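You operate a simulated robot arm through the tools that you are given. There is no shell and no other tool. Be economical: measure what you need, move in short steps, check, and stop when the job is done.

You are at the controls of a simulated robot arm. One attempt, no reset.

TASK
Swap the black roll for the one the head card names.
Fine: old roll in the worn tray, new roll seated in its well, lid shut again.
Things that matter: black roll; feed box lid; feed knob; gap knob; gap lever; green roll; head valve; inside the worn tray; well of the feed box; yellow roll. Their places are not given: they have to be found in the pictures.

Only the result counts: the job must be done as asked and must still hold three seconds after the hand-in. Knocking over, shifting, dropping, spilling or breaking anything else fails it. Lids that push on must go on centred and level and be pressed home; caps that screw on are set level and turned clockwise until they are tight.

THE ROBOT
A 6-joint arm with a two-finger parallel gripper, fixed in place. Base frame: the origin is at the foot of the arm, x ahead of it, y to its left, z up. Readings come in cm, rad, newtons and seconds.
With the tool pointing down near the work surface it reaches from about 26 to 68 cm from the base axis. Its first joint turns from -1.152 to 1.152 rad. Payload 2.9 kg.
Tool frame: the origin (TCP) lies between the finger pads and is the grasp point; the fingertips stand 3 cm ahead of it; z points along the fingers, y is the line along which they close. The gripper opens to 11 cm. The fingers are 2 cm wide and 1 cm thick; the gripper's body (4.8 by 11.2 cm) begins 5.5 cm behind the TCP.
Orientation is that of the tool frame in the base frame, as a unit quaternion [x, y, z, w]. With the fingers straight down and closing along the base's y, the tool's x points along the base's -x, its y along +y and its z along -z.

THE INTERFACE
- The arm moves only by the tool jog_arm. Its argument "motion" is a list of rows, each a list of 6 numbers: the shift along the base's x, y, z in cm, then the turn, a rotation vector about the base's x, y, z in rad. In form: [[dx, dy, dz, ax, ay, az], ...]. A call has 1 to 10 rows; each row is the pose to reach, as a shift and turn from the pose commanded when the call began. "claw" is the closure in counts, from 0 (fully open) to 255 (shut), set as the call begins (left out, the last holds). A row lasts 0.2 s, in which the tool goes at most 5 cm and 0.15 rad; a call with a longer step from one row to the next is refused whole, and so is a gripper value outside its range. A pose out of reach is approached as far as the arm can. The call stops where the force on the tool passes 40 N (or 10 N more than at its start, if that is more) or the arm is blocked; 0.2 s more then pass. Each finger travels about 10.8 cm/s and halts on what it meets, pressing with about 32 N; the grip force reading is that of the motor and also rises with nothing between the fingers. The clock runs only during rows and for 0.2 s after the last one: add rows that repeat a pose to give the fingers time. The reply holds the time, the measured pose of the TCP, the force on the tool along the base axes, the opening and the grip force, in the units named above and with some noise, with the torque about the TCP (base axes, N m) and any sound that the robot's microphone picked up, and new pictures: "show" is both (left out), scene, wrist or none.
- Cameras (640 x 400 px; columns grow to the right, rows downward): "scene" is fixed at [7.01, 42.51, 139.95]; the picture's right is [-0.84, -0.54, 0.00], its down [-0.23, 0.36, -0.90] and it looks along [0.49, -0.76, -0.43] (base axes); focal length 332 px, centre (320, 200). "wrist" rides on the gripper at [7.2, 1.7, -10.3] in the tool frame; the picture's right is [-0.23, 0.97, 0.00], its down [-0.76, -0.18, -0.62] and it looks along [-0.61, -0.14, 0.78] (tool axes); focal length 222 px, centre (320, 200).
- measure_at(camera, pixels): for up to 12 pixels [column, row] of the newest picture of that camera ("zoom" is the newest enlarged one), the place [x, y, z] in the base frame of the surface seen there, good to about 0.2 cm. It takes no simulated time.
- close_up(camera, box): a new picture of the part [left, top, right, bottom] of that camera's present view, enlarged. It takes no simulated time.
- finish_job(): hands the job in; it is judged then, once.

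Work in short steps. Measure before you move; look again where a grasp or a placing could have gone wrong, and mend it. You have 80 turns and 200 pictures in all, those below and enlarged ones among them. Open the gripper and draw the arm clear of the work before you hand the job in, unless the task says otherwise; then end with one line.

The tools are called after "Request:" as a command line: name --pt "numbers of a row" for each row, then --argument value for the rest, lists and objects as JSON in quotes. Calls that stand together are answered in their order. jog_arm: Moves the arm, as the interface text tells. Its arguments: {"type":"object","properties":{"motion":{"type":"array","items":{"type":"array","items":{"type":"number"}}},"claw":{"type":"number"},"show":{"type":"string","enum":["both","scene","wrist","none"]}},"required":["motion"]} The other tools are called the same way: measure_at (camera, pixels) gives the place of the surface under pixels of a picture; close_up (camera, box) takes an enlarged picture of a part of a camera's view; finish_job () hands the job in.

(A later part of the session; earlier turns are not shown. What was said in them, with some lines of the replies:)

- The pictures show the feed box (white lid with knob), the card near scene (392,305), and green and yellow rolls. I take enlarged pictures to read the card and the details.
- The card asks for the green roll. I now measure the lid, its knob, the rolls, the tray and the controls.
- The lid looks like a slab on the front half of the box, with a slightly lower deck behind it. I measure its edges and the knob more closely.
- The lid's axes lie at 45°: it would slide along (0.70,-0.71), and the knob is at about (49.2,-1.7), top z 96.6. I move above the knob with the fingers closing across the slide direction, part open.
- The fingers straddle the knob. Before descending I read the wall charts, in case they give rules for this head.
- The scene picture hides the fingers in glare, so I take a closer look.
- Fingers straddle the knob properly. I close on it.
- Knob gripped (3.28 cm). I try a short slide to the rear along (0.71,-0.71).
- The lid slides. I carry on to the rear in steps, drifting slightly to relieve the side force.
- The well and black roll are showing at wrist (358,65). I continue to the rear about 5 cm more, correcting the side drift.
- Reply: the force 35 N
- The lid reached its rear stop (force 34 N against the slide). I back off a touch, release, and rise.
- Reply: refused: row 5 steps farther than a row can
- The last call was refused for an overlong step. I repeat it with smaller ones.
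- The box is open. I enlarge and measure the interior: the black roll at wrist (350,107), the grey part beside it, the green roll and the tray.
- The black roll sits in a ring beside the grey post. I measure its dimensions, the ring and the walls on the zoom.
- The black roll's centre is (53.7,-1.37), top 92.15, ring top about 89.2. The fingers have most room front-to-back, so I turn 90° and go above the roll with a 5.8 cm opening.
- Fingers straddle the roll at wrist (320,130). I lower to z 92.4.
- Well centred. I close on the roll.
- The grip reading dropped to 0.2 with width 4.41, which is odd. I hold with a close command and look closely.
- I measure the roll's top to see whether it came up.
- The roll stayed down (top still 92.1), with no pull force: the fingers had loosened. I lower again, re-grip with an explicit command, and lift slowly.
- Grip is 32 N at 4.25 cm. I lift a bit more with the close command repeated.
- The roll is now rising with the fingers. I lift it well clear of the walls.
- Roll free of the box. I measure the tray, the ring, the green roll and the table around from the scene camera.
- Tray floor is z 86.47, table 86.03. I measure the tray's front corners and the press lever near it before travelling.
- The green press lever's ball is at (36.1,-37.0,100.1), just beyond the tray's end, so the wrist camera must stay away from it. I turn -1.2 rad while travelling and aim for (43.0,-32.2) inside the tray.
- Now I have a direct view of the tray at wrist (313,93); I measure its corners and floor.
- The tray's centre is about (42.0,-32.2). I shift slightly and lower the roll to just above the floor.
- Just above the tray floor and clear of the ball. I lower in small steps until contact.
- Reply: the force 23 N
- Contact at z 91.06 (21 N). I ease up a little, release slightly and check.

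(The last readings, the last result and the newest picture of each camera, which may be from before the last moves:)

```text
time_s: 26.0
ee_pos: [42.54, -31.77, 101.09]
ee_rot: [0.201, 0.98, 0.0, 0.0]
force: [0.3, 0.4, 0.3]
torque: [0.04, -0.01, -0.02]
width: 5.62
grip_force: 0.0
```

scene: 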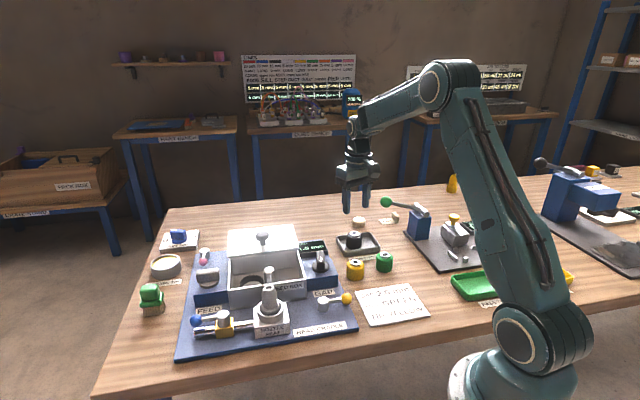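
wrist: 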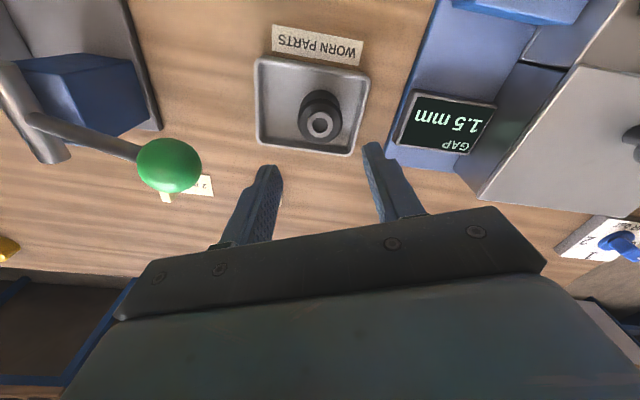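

The black roll stands in the tray (wrist (320,120)). I now go over the green roll, turning back +1.19 rad so the fingers pass clear of the yellow roll.

Request:
jog_arm --pt "-1.4 0.7 1 0 0 0.149" --pt "-2.8 1.4 2 0 0 0.298" --pt "-4.2 2.1 3 0 0 0.447" --pt "-5.6 2.8 3 0 0 0.596" --pt "-7.0 3.5 3 0 0 0.745" --pt "-8.4 4.2 3 0 0 0.894" --pt "-9.8 4.9 3 0 0 1.043" --pt "-11.1 5.5 3 0 0 1.19" --pt "-11.1 5.5 1 0 0 1.19" --claw 115

Request:
close_up --camera "scene" --box '[325, 220, 425, 285]'

```text
time_s: 28.0
ee_pos: [31.5, -26.27, 102.07]
ee_rot: [-0.384, 0.923, 0.0, 0.0]
force: [-0.6, -0.3, 0.9]
torque: [0.01, 0.02, 0.0]
width: 6.04
grip_force: 0.0
```

scene: 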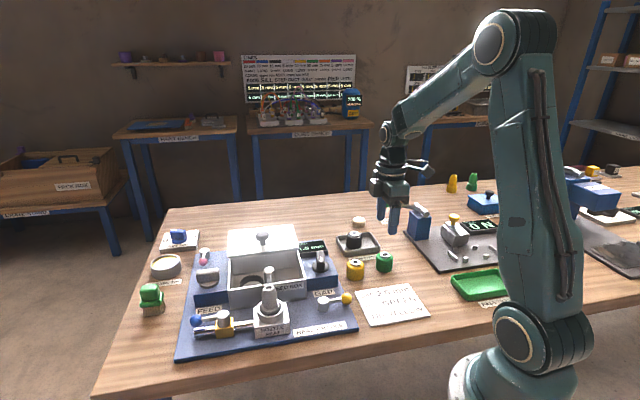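
wrist: 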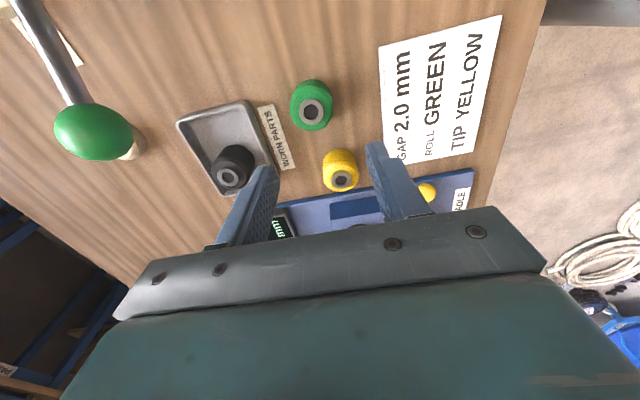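

```text
6.15 times, centred on (375, 252) of scene
```

zoom: 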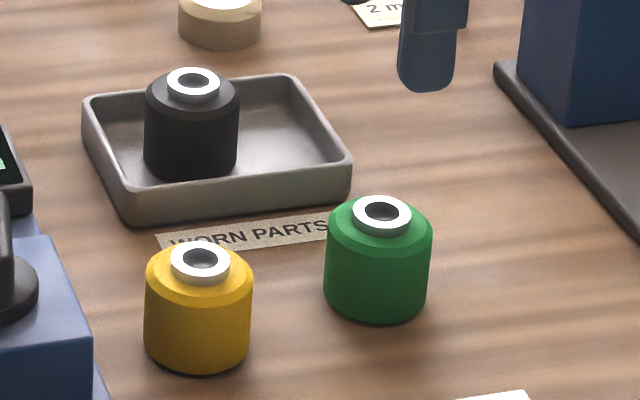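

The wrist shows the green roll at (312,110). I measure its collar for the centre.

Request:
close_up --camera "wrist" --box '[270, 60, 380, 200]'

Request:
measure_at --camera "wrist" --pixels '[[304, 111], [320, 110], [312, 119], [311, 102], [347, 182], [340, 188]]'

```text
2.86 times, centred on (325, 130) of wrist
```

zoom: 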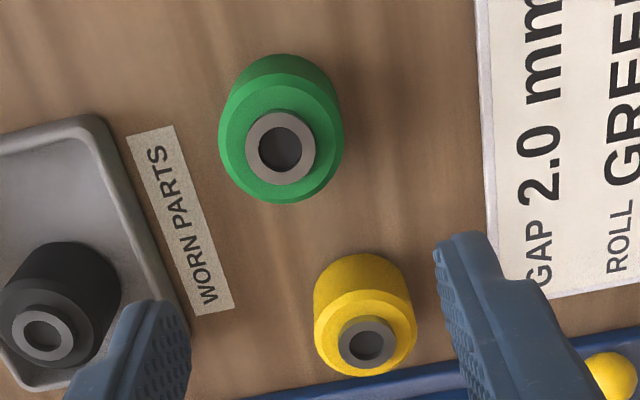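

```text
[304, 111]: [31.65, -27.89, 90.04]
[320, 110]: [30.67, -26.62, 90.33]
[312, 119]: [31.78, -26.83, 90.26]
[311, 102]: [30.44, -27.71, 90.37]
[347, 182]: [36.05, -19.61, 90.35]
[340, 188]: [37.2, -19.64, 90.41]
```

The two views differ by almost 1 cm in y, so I measure the collar rim again in both views.

Request:
measure_at --camera "zoom" --pixels '[[252, 147], [308, 147], [280, 177], [280, 120]]'

Request:
close_up --camera "scene" --box '[364, 245, 404, 275]'

Request:
measure_at --camera "zoom" --pixels '[[275, 122], [345, 122], [310, 145], [310, 97]]'

```text
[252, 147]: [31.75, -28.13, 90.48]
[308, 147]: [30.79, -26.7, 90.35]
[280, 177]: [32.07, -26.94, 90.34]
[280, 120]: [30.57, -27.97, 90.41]
```

```text
13.33 times, centred on (384, 260) of scene
```

zoom: 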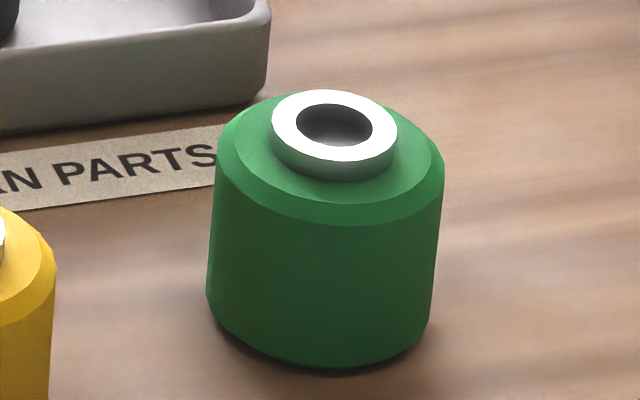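

```text
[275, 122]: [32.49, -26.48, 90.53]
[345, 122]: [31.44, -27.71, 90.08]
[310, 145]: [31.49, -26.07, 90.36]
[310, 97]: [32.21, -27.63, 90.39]
```

Both views now agree on about (31.4,-27.4), top 90.4. I shift there and lower partway to check.

Request:
jog_arm --pt "-0.05 -0.6 -2 0 0 0" --pt "-0.05 -1.15 -5 0 0 0" --pt "-0.05 -1.15 -7 0 0 0" --show "wrist"

Request:
close_up --camera "wrist" --box '[200, 60, 460, 240]'

```text
time_s: 28.8
ee_pos: [31.42, -27.5, 95.03]
ee_rot: [-0.383, 0.924, 0.001, 0.0]
force: [-0.1, 0.7, 0.0]
torque: [0.01, 0.0, 0.03]
width: 6.04
grip_force: 0.1
```

wrist: 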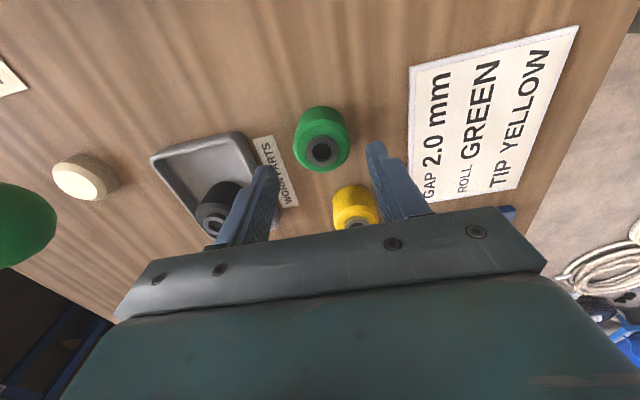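

```text
2.22 times, centred on (330, 150) of wrist
```

zoom: 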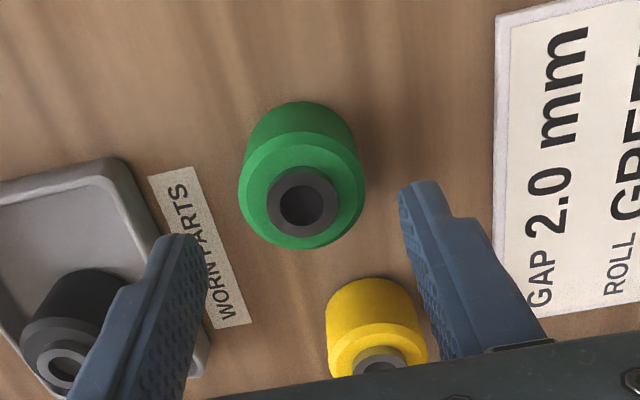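

Centring across looks right; I check the collar's centre once more from here.

Request:
measure_at --camera "zoom" --pixels '[[272, 205], [332, 203], [300, 235], [302, 176]]'

```text
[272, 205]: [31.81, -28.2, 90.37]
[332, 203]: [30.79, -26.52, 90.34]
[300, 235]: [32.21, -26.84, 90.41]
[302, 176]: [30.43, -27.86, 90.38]
```

Centre confirmed at (31.3,-27.35). I lower to z 90.7 and close.

Request:
jog_arm --pt "-0.05 0.05 -2.5 0 0 0" --pt "-0.05 0.05 -4.0 0 0 0" --pt "-0.05 0.05 -4.35 0 0 0" --show "wrist"

Request:
jog_arm --pt "0 0 0 0 0 0" --pt "0 0 0 0 0 0" --pt "0 0 0 0 0 0" --pt "0 0 0 0 0 0" --pt "0 0 0 0 0 0" --claw 255 --show "none"

Request:
jog_arm --pt "0 0 0.3 0 0 0" --pt "0 0 0.8 0 0 0" --pt "0 0 1.5 0 0 0" --claw 255

```text
time_s: 29.6
ee_pos: [31.39, -27.3, 90.74]
ee_rot: [-0.383, 0.924, 0.0, 0.001]
force: [-0.6, 0.0, -0.2]
torque: [-0.03, -0.03, -0.03]
width: 6.04
grip_force: 0.1
```

wrist: 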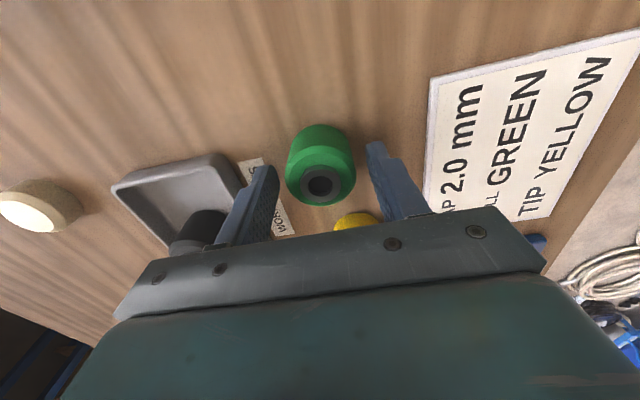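

```text
time_s: 30.8
ee_pos: [31.42, -27.33, 90.69]
ee_rot: [-0.383, 0.924, 0.0, 0.0]
force: [1.1, 0.5, -0.8]
torque: [0.01, -0.03, -0.02]
width: 4.24
grip_force: 32.1
```

```text
time_s: 31.6
ee_pos: [31.48, -27.31, 92.29]
ee_rot: [-0.382, 0.924, 0.0, -0.001]
force: [-0.3, 0.5, -1.0]
torque: [0.01, 0.0, -0.03]
width: 4.25
grip_force: 32.1
```

scene: 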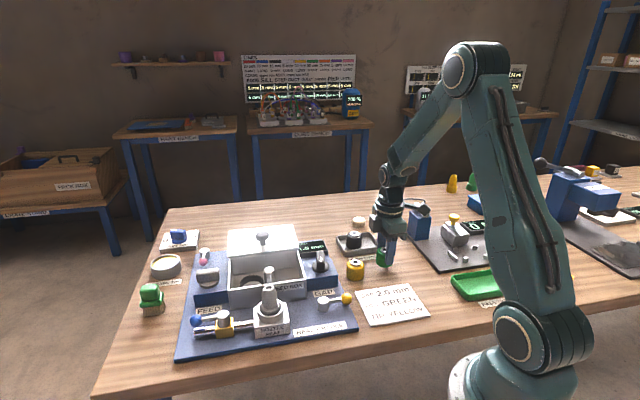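
wrist: 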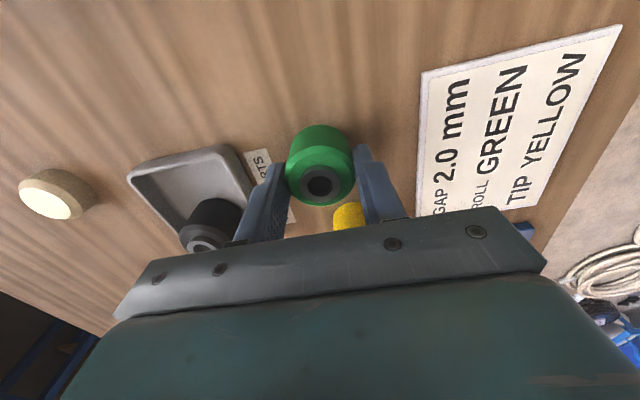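

Green roll is held (4.25 cm, 32 N). I lift to z≈104 and carry it toward the well.

Request:
jog_arm --pt "0 0 3 0 0 0" --pt "0 0 7 0 0 0" --pt "0 0 11.5 0 0 0" --pt "2.8 3.3 11.8 0 0 0" --pt "5.8 6.8 11.8 0 0 0" --pt "8.8 10.3 11.8 0 0 0" --pt "11.8 13.8 11.8 0 0 0" --pt "14.8 17.3 11.8 0 0 0" --pt "17.8 20.8 11.8 0 0 0" --pt "20.5 24 11.8 0 0 0" --claw 255 --show "none"

Request:
jog_arm --pt "0.9 0.95 0 0 0 0" --pt "1.8 1.95 0 0 0 0" --pt "1.8 1.95 0 0 0 0" --claw 255

Request:
close_up --camera "wrist" --box '[230, 30, 430, 220]'

```text
time_s: 33.8
ee_pos: [51.9, -3.38, 103.97]
ee_rot: [-0.382, 0.924, 0.0, -0.001]
force: [0.0, 0.7, -0.7]
torque: [0.01, -0.01, 0.0]
width: 4.26
grip_force: 32.1
```

```text
time_s: 34.6
ee_pos: [53.67, -1.49, 103.85]
ee_rot: [-0.382, 0.924, 0.0, 0.0]
force: [-0.4, 0.3, -0.9]
torque: [-0.01, 0.02, 0.01]
width: 4.23
grip_force: 31.3
```

scene: 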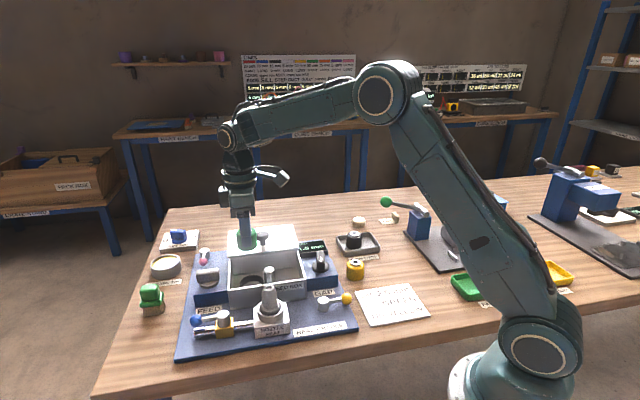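
wrist: 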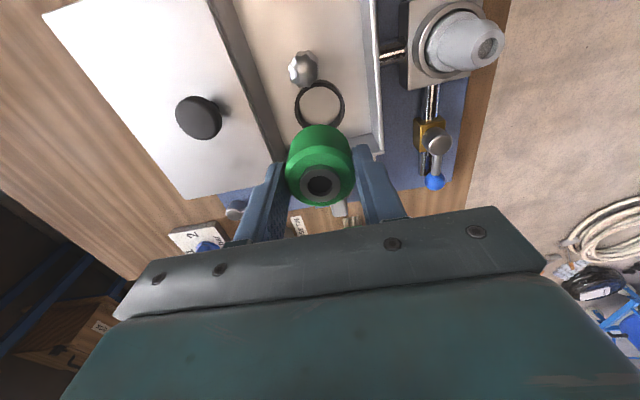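

```text
2.11 times, centred on (330, 125) of wrist
```

zoom: 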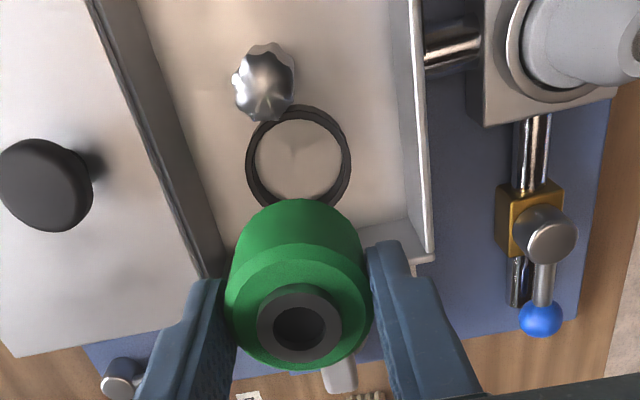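

Everything lines up as at the black roll's lift-out. I measure the ring rim to refine the centre.

Request:
measure_at --camera "zoom" --pixels '[[251, 160], [346, 156], [299, 113], [262, 195], [337, 190], [298, 155]]'

Request:
close_up --camera "scene" --box '[230, 255, 290, 295]'

```text
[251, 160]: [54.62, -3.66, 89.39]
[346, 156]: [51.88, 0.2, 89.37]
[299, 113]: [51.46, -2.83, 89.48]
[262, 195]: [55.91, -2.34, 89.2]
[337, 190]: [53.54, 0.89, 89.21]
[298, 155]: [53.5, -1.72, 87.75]
```

```text
10.00 times, centred on (260, 275) of scene
```

zoom: 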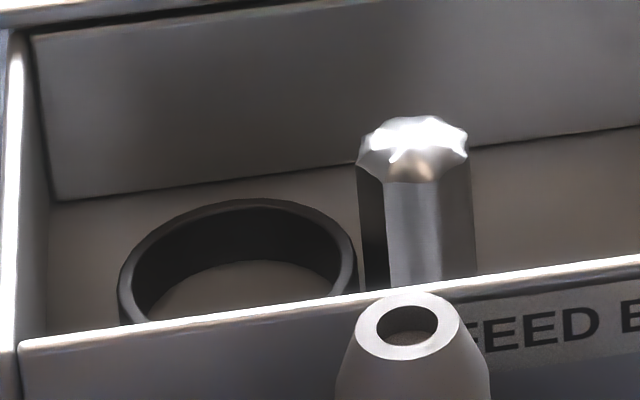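

The ring's centre fits (53.6,-1.5), top 89.3, and the TCP is over it. I lower to just above the ring.

Request:
jog_arm --pt "0 0.03 -3 0 0 0" --pt "0 0.03 -6 0 0 0" --pt "0 0.03 -8 0 0 0" --pt "0 0.03 -9.2 0 0 0" --pt "0 0.03 -9.5 0 0 0" --claw 255

Request:
close_up --camera "wrist" --box '[200, 40, 460, 220]'

Request:
close_up --camera "scene" --box '[220, 235, 310, 300]'

```text
time_s: 35.8
ee_pos: [53.67, -1.37, 94.48]
ee_rot: [-0.382, 0.924, 0.0, 0.0]
force: [1.0, -0.3, -0.9]
torque: [0.06, -0.04, -0.01]
width: 4.27
grip_force: 32.0
```

scene: 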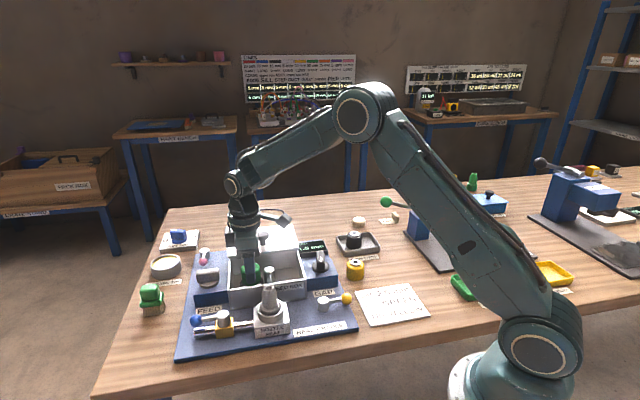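
wrist: 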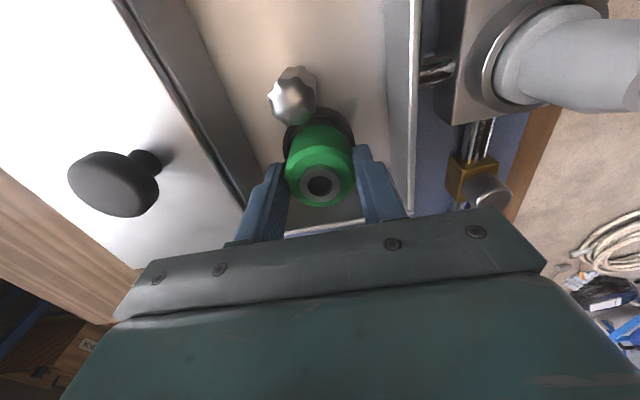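

```text
2.22 times, centred on (330, 130) of wrist
```

zoom: 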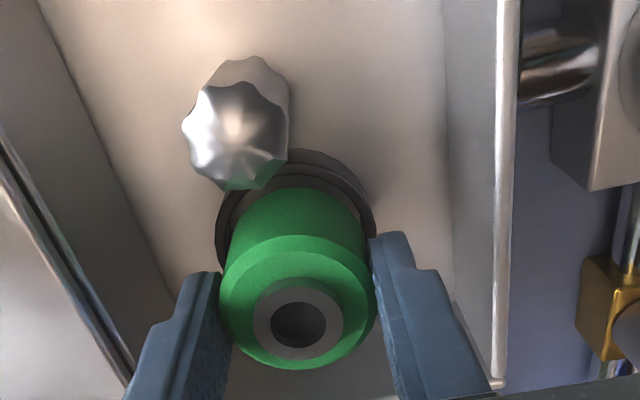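

```text
6.15 times, centred on (265, 268) of scene
```

zoom: 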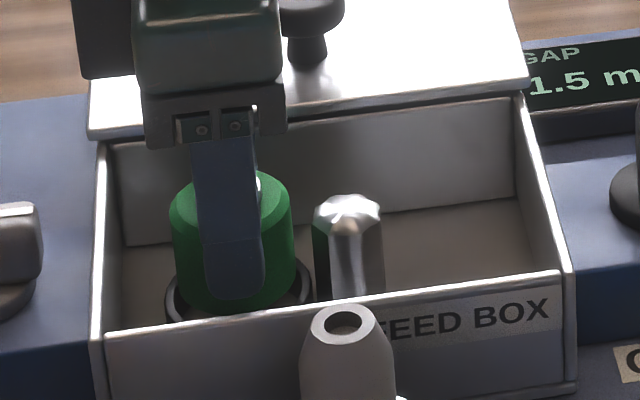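

Roll is just above the ring and lined up. I lower in small steps, watching the force.

Request:
jog_arm --pt "0 0 -0.3 0 0 0" --pt "0 0 -0.6 0 0 0" --pt "0 0 -0.9 0 0 0" --pt "0 0 -1.2 0 0 0" --pt "0 0 -1.5 0 0 0" --pt "0 0 -1.8 0 0 0" --pt "0 0 -1.95 0 0 0" --claw 255 --show "wrist"

```text
time_s: 37.4
ee_pos: [53.76, -1.34, 92.51]
ee_rot: [-0.383, 0.924, 0.0, 0.0]
force: [1.3, 0.0, -0.6]
torque: [0.01, 0.0, -0.01]
width: 4.23
grip_force: 31.5
```

wrist: 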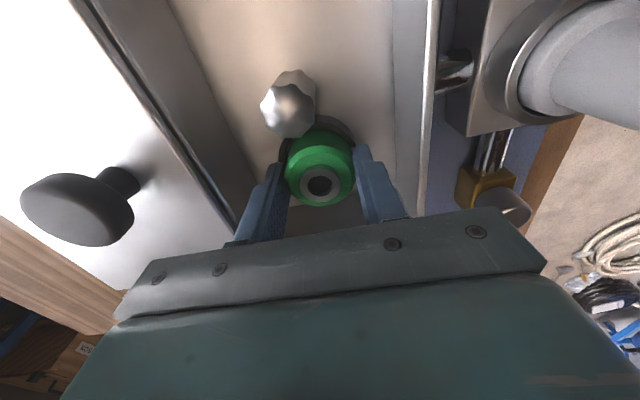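

It entered the ring without resistance and is at floor level. I release, and rise straight up.

Request:
jog_arm --pt "0 0 -0.05 0 0 0" --pt "0 0 -0.05 0 0 0" --pt "0 0 -0.05 0 0 0" --pt "0 0 -0.05 0 0 0" --claw 125 --show "none"

Request:
jog_arm --pt "0 0 1 0 0 0" --pt "0 0 3 0 0 0" --pt "0 0 7 0 0 0" --pt "0 0 11.5 0 0 0"

Request:
close_up --camera "scene" --box '[220, 235, 310, 300]'

Request:
close_up --camera "wrist" --box '[230, 30, 430, 160]'

```text
time_s: 38.4
ee_pos: [53.7, -1.35, 92.48]
ee_rot: [-0.383, 0.924, 0.0, 0.0]
force: [0.6, -0.1, 0.3]
torque: [-0.01, 0.01, 0.0]
width: 5.59
grip_force: 0.0
```

```text
time_s: 39.4
ee_pos: [53.67, -1.3, 104.05]
ee_rot: [-0.383, 0.924, 0.0, 0.0]
force: [-0.2, -0.4, 0.5]
torque: [-0.01, 0.03, 0.01]
width: 5.58
grip_force: 0.0
```

scene: 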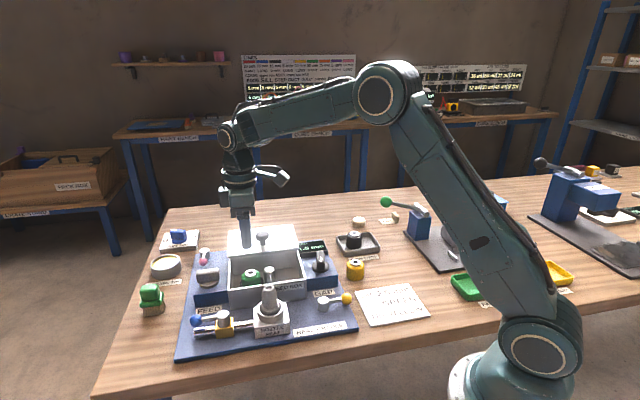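
wrist: 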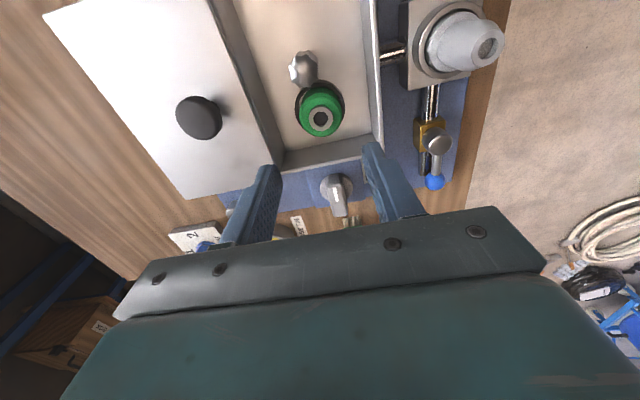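

```text
6.15 times, centred on (265, 268) of scene
```

zoom: 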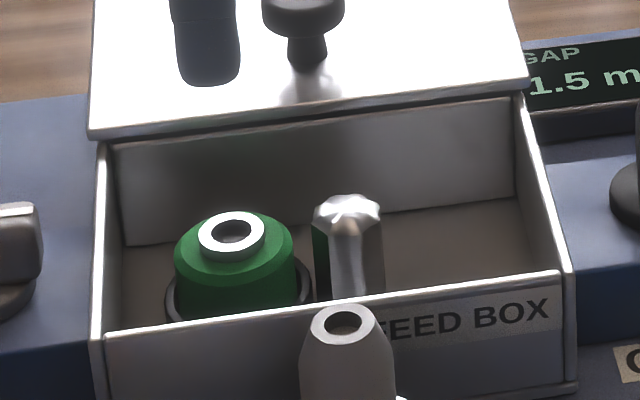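

```text
3.08 times, centred on (330, 95) of wrist
```

zoom: 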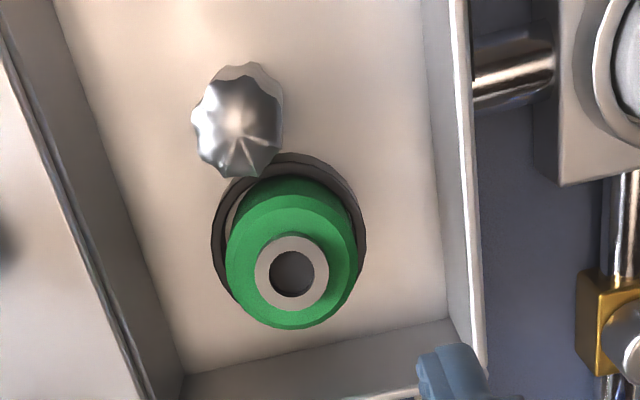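

The green roll sits in the ring. I check its top height against the black's 92.15, and measure the lid knob.

Request:
measure_at --camera "zoom" --pixels '[[263, 273], [322, 270], [291, 303], [291, 240]]'

Request:
measure_at --camera "wrist" --pixels '[[198, 118], [185, 118], [211, 118], [198, 130], [198, 106], [356, 238]]'

```text
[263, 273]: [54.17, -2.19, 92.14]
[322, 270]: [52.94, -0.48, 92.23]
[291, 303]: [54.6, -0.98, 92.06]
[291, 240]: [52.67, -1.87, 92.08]
```

```text
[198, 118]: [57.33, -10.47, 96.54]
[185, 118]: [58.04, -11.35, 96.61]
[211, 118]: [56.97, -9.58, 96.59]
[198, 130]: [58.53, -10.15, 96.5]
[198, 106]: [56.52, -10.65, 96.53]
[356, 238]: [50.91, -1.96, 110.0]
```

Seated height matches (92.13). The knob is at (57.5,-10.45); I turn back -1.571 rad and go over it with the fingers open to 7 cm.

Request:
jog_arm --pt "0.4 -1 0 0 0 -0.149" --pt "0.8 -2 0 0 0 -0.298" --pt "1.2 -3 0 0 0 -0.447" --pt "1.6 -4 0 0 0 -0.596" --pt "2 -5 0 0 0 -0.745" --pt "2.4 -6 0 0 0 -0.894" --pt "2.8 -7 0 0 0 -1.043" --pt "3.2 -8 0 0 0 -1.192" --pt "3.6 -9 0 0 0 -1.341" --pt "3.8 -9.1 0 0 0 -1.49" --claw 90 --show "none"

Request:
jog_arm --pt "0 0 0 0 0 -0.081" --pt "0 0 -2 0 0 -0.081" --pt "0 0 -5 0 0 -0.081" --pt "0 0 -7 0 0 -0.081" --show "both"

```text
time_s: 41.6
ee_pos: [57.43, -10.48, 104.13]
ee_rot: [0.346, 0.938, 0.0, -0.001]
force: [0.8, -0.4, -0.1]
torque: [0.01, 0.0, 0.02]
width: 7.13
grip_force: 0.1
```

```text
time_s: 42.6
ee_pos: [57.45, -10.49, 96.9]
ee_rot: [0.384, 0.923, 0.0, -0.001]
force: [-0.7, -1.1, 0.2]
torque: [0.01, 0.0, -0.04]
width: 7.13
grip_force: 0.1
```

scene: 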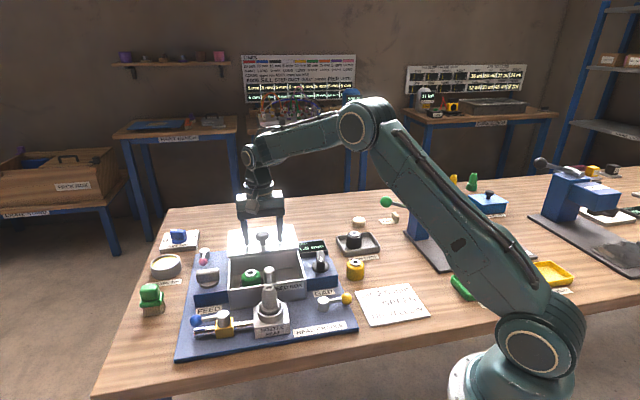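
wrist: 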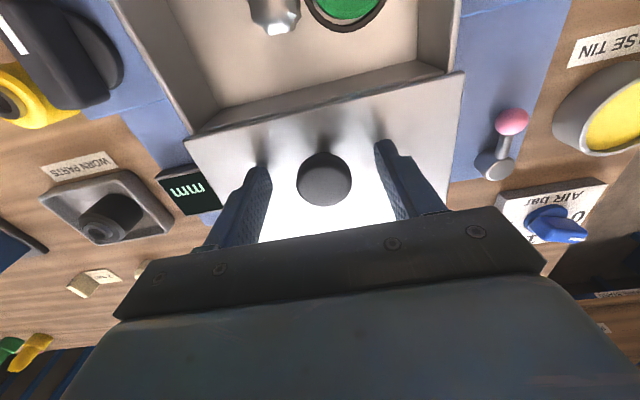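

Fingers straddle the knob. I close on it with a slight correction toward it.

Request:
jog_arm --pt "0.1 0.1 0.1 0 0 0" --pt "0.1 0.1 0.1 0 0 0" --pt "0.1 0.1 0.1 0 0 0" --pt "0.1 0.1 0.1 0 0 0" --claw 255 --show "none"

Request:
jog_arm --pt "-0.5 0.5 0 0 0 0" --pt "-1.2 1.2 0 0 0 0" --pt "-2 2 0 0 0 0" --pt "-2.8 2.8 0 0 0 0" --pt "-3.6 3.6 0 0 0 0" --pt "-4.4 4.4 0 0 0 0" --claw 255 --show "wrist"

```text
time_s: 43.6
ee_pos: [57.56, -10.41, 97.05]
ee_rot: [0.383, 0.924, 0.0, -0.001]
force: [7.2, 6.2, -7.1]
torque: [-0.12, -0.43, 0.0]
width: 3.3
grip_force: 45.0
```

```text
time_s: 45.0
ee_pos: [53.2, -5.86, 97.1]
ee_rot: [0.383, 0.924, 0.001, -0.001]
force: [14.6, 13.8, -22.9]
torque: [-0.05, -0.34, -0.11]
width: 3.3
grip_force: 45.6
```

wrist: 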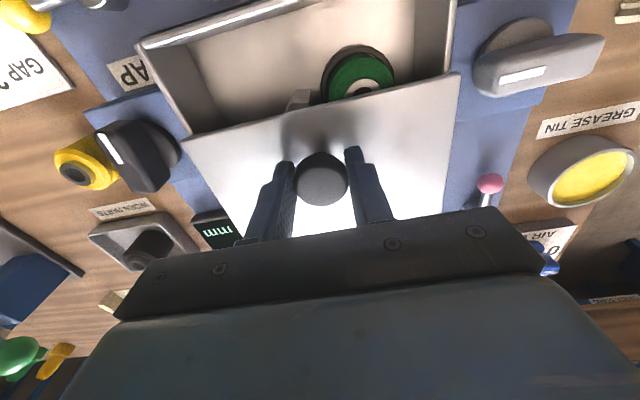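

It slides, with a side force of 20 N and 23 N vertical. I correct by +0.14,+0.14 and lower 0.1, continuing forward.

Request:
jog_arm --pt "-0.1 0.4 -0.1 0 0 0" --pt "-0.6 0.9 -0.1 0 0 0" --pt "-1.3 1.6 -0.1 0 0 0" --pt "-2.0 2.3 -0.1 0 0 0" --pt "-2.6 2.9 -0.1 0 0 0" --claw 255 --show "none"

```text
time_s: 46.2
ee_pos: [50.53, -3.15, 97.0]
ee_rot: [0.385, 0.923, -0.001, -0.001]
force: [-1.4, -3.0, -3.6]
torque: [-0.09, -0.03, 0.12]
width: 3.29
grip_force: 45.3
```

Forces are low now. The closed position was (49.2,-1.85), so I push the last 1.4 cm gently to the stop.

Request:
jog_arm --pt "-0.5 0.5 0 0 0 0" --pt "-0.9 0.9 0 0 0 0" --pt "-1.2 1.2 0 0 0 0" --pt "-1.4 1.4 0 0 0 0" --pt "-1.55 1.55 0 0 0 0" --claw 255

```text
time_s: 47.4
ee_pos: [49.28, -1.93, 97.06]
ee_rot: [0.388, 0.922, 0.0, 0.004]
force: [16.8, -31.2, -5.9]
torque: [-0.45, -0.27, 0.04]
width: 3.29
grip_force: 44.9
```

scene: 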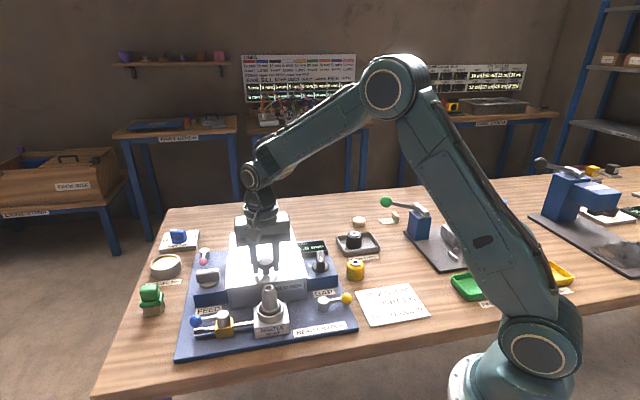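
wrist: 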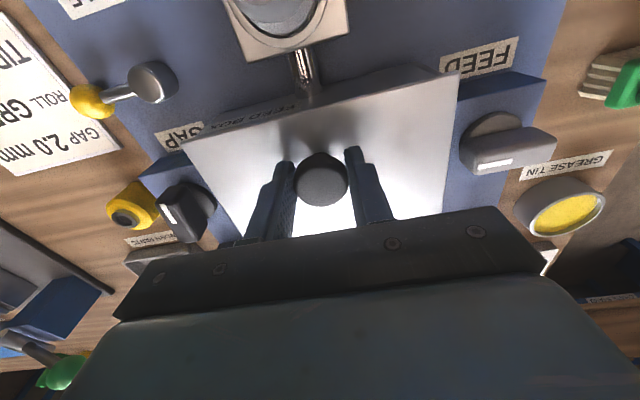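

The lid met its front stop (35 N) at the original closed place. I relax, release, and rise clear.

Request:
jog_arm --pt "0.1 -0.1 0 0 0 0" --pt "0.1 -0.1 0 0 0 0" --pt "0.1 -0.1 0 0 0 0" --pt "0.1 -0.1 0 0 0 0" --claw 90 --show "none"

Request:
jog_arm --pt "0 0 2 0 0 0" --pt "0 0 6 0 0 0" --pt "0 0 10.5 0 0 0" --pt "-1 1 15 0 0 0" --pt "-2 1.5 19.5 0 0 0" --pt "-3 2 23 0 0 0"

Request:
close_up --camera "scene" --box '[180, 215, 340, 315]'

Request:
measure_at --camera "zoom" --pixels '[[203, 172], [194, 285], [480, 168], [498, 240], [345, 190]]'

Request:
close_up --camera "wrist" --box '[60, 0, 540, 250]'

```text
time_s: 48.4
ee_pos: [49.09, -1.54, 97.02]
ee_rot: [0.383, 0.924, 0.001, 0.0]
force: [0.5, 0.6, 0.5]
torque: [0.01, -0.01, 0.0]
width: 7.09
grip_force: 0.0
```

```text
time_s: 49.8
ee_pos: [46.07, 0.45, 120.06]
ee_rot: [0.383, 0.924, 0.0, 0.0]
force: [0.4, -0.3, -0.1]
torque: [0.01, 0.0, -0.01]
width: 7.14
grip_force: 0.1
```

scene: 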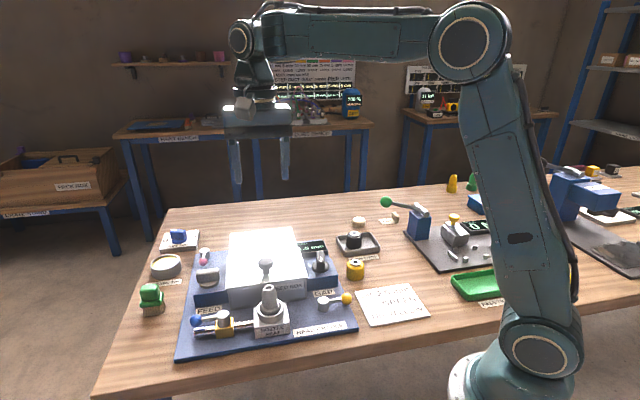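
wrist: 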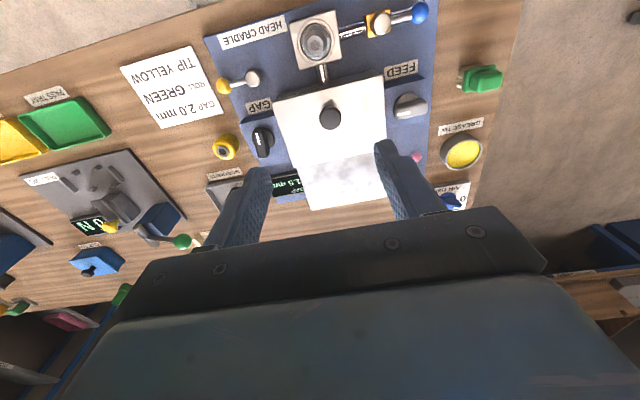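

```text
4.00 times, centred on (260, 265) of scene
```

zoom: 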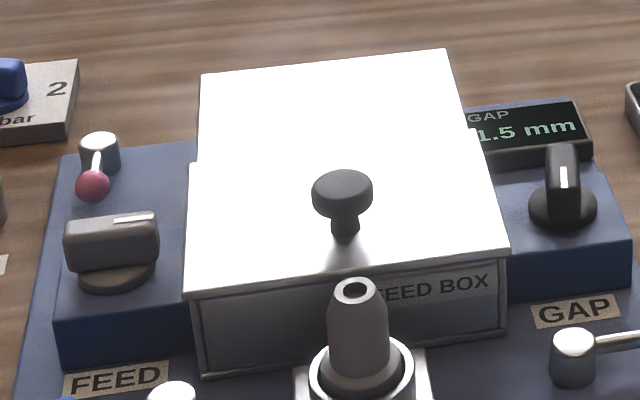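

```text
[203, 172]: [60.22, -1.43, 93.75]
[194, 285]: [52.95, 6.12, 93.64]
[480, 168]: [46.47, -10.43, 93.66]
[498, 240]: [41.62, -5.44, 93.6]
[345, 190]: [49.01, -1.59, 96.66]
```

```text
1.33 times, centred on (300, 125) of wrist
```

zoom: 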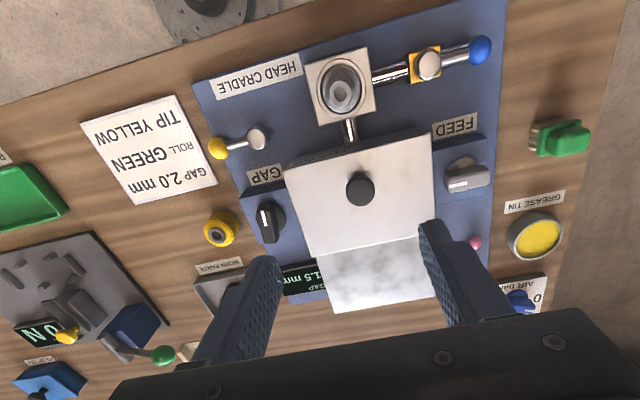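

The lid is back exactly where it started, with the knob at (49.0,-1.6). The black roll stands in the tray, the green roll is in the well, and the controls are untouched. The arm is clear and the gripper open, so I hand in.

Request:
finish_job

```text
The job is handed in.
```

I swapped the rolls: the black roll is in the worn tray, the green roll named on the card is seated in the feed box well, and the lid is shut. I left the gap at 1.5 mm although the card says 2.0 mm, because the task asked only for the roll swap.
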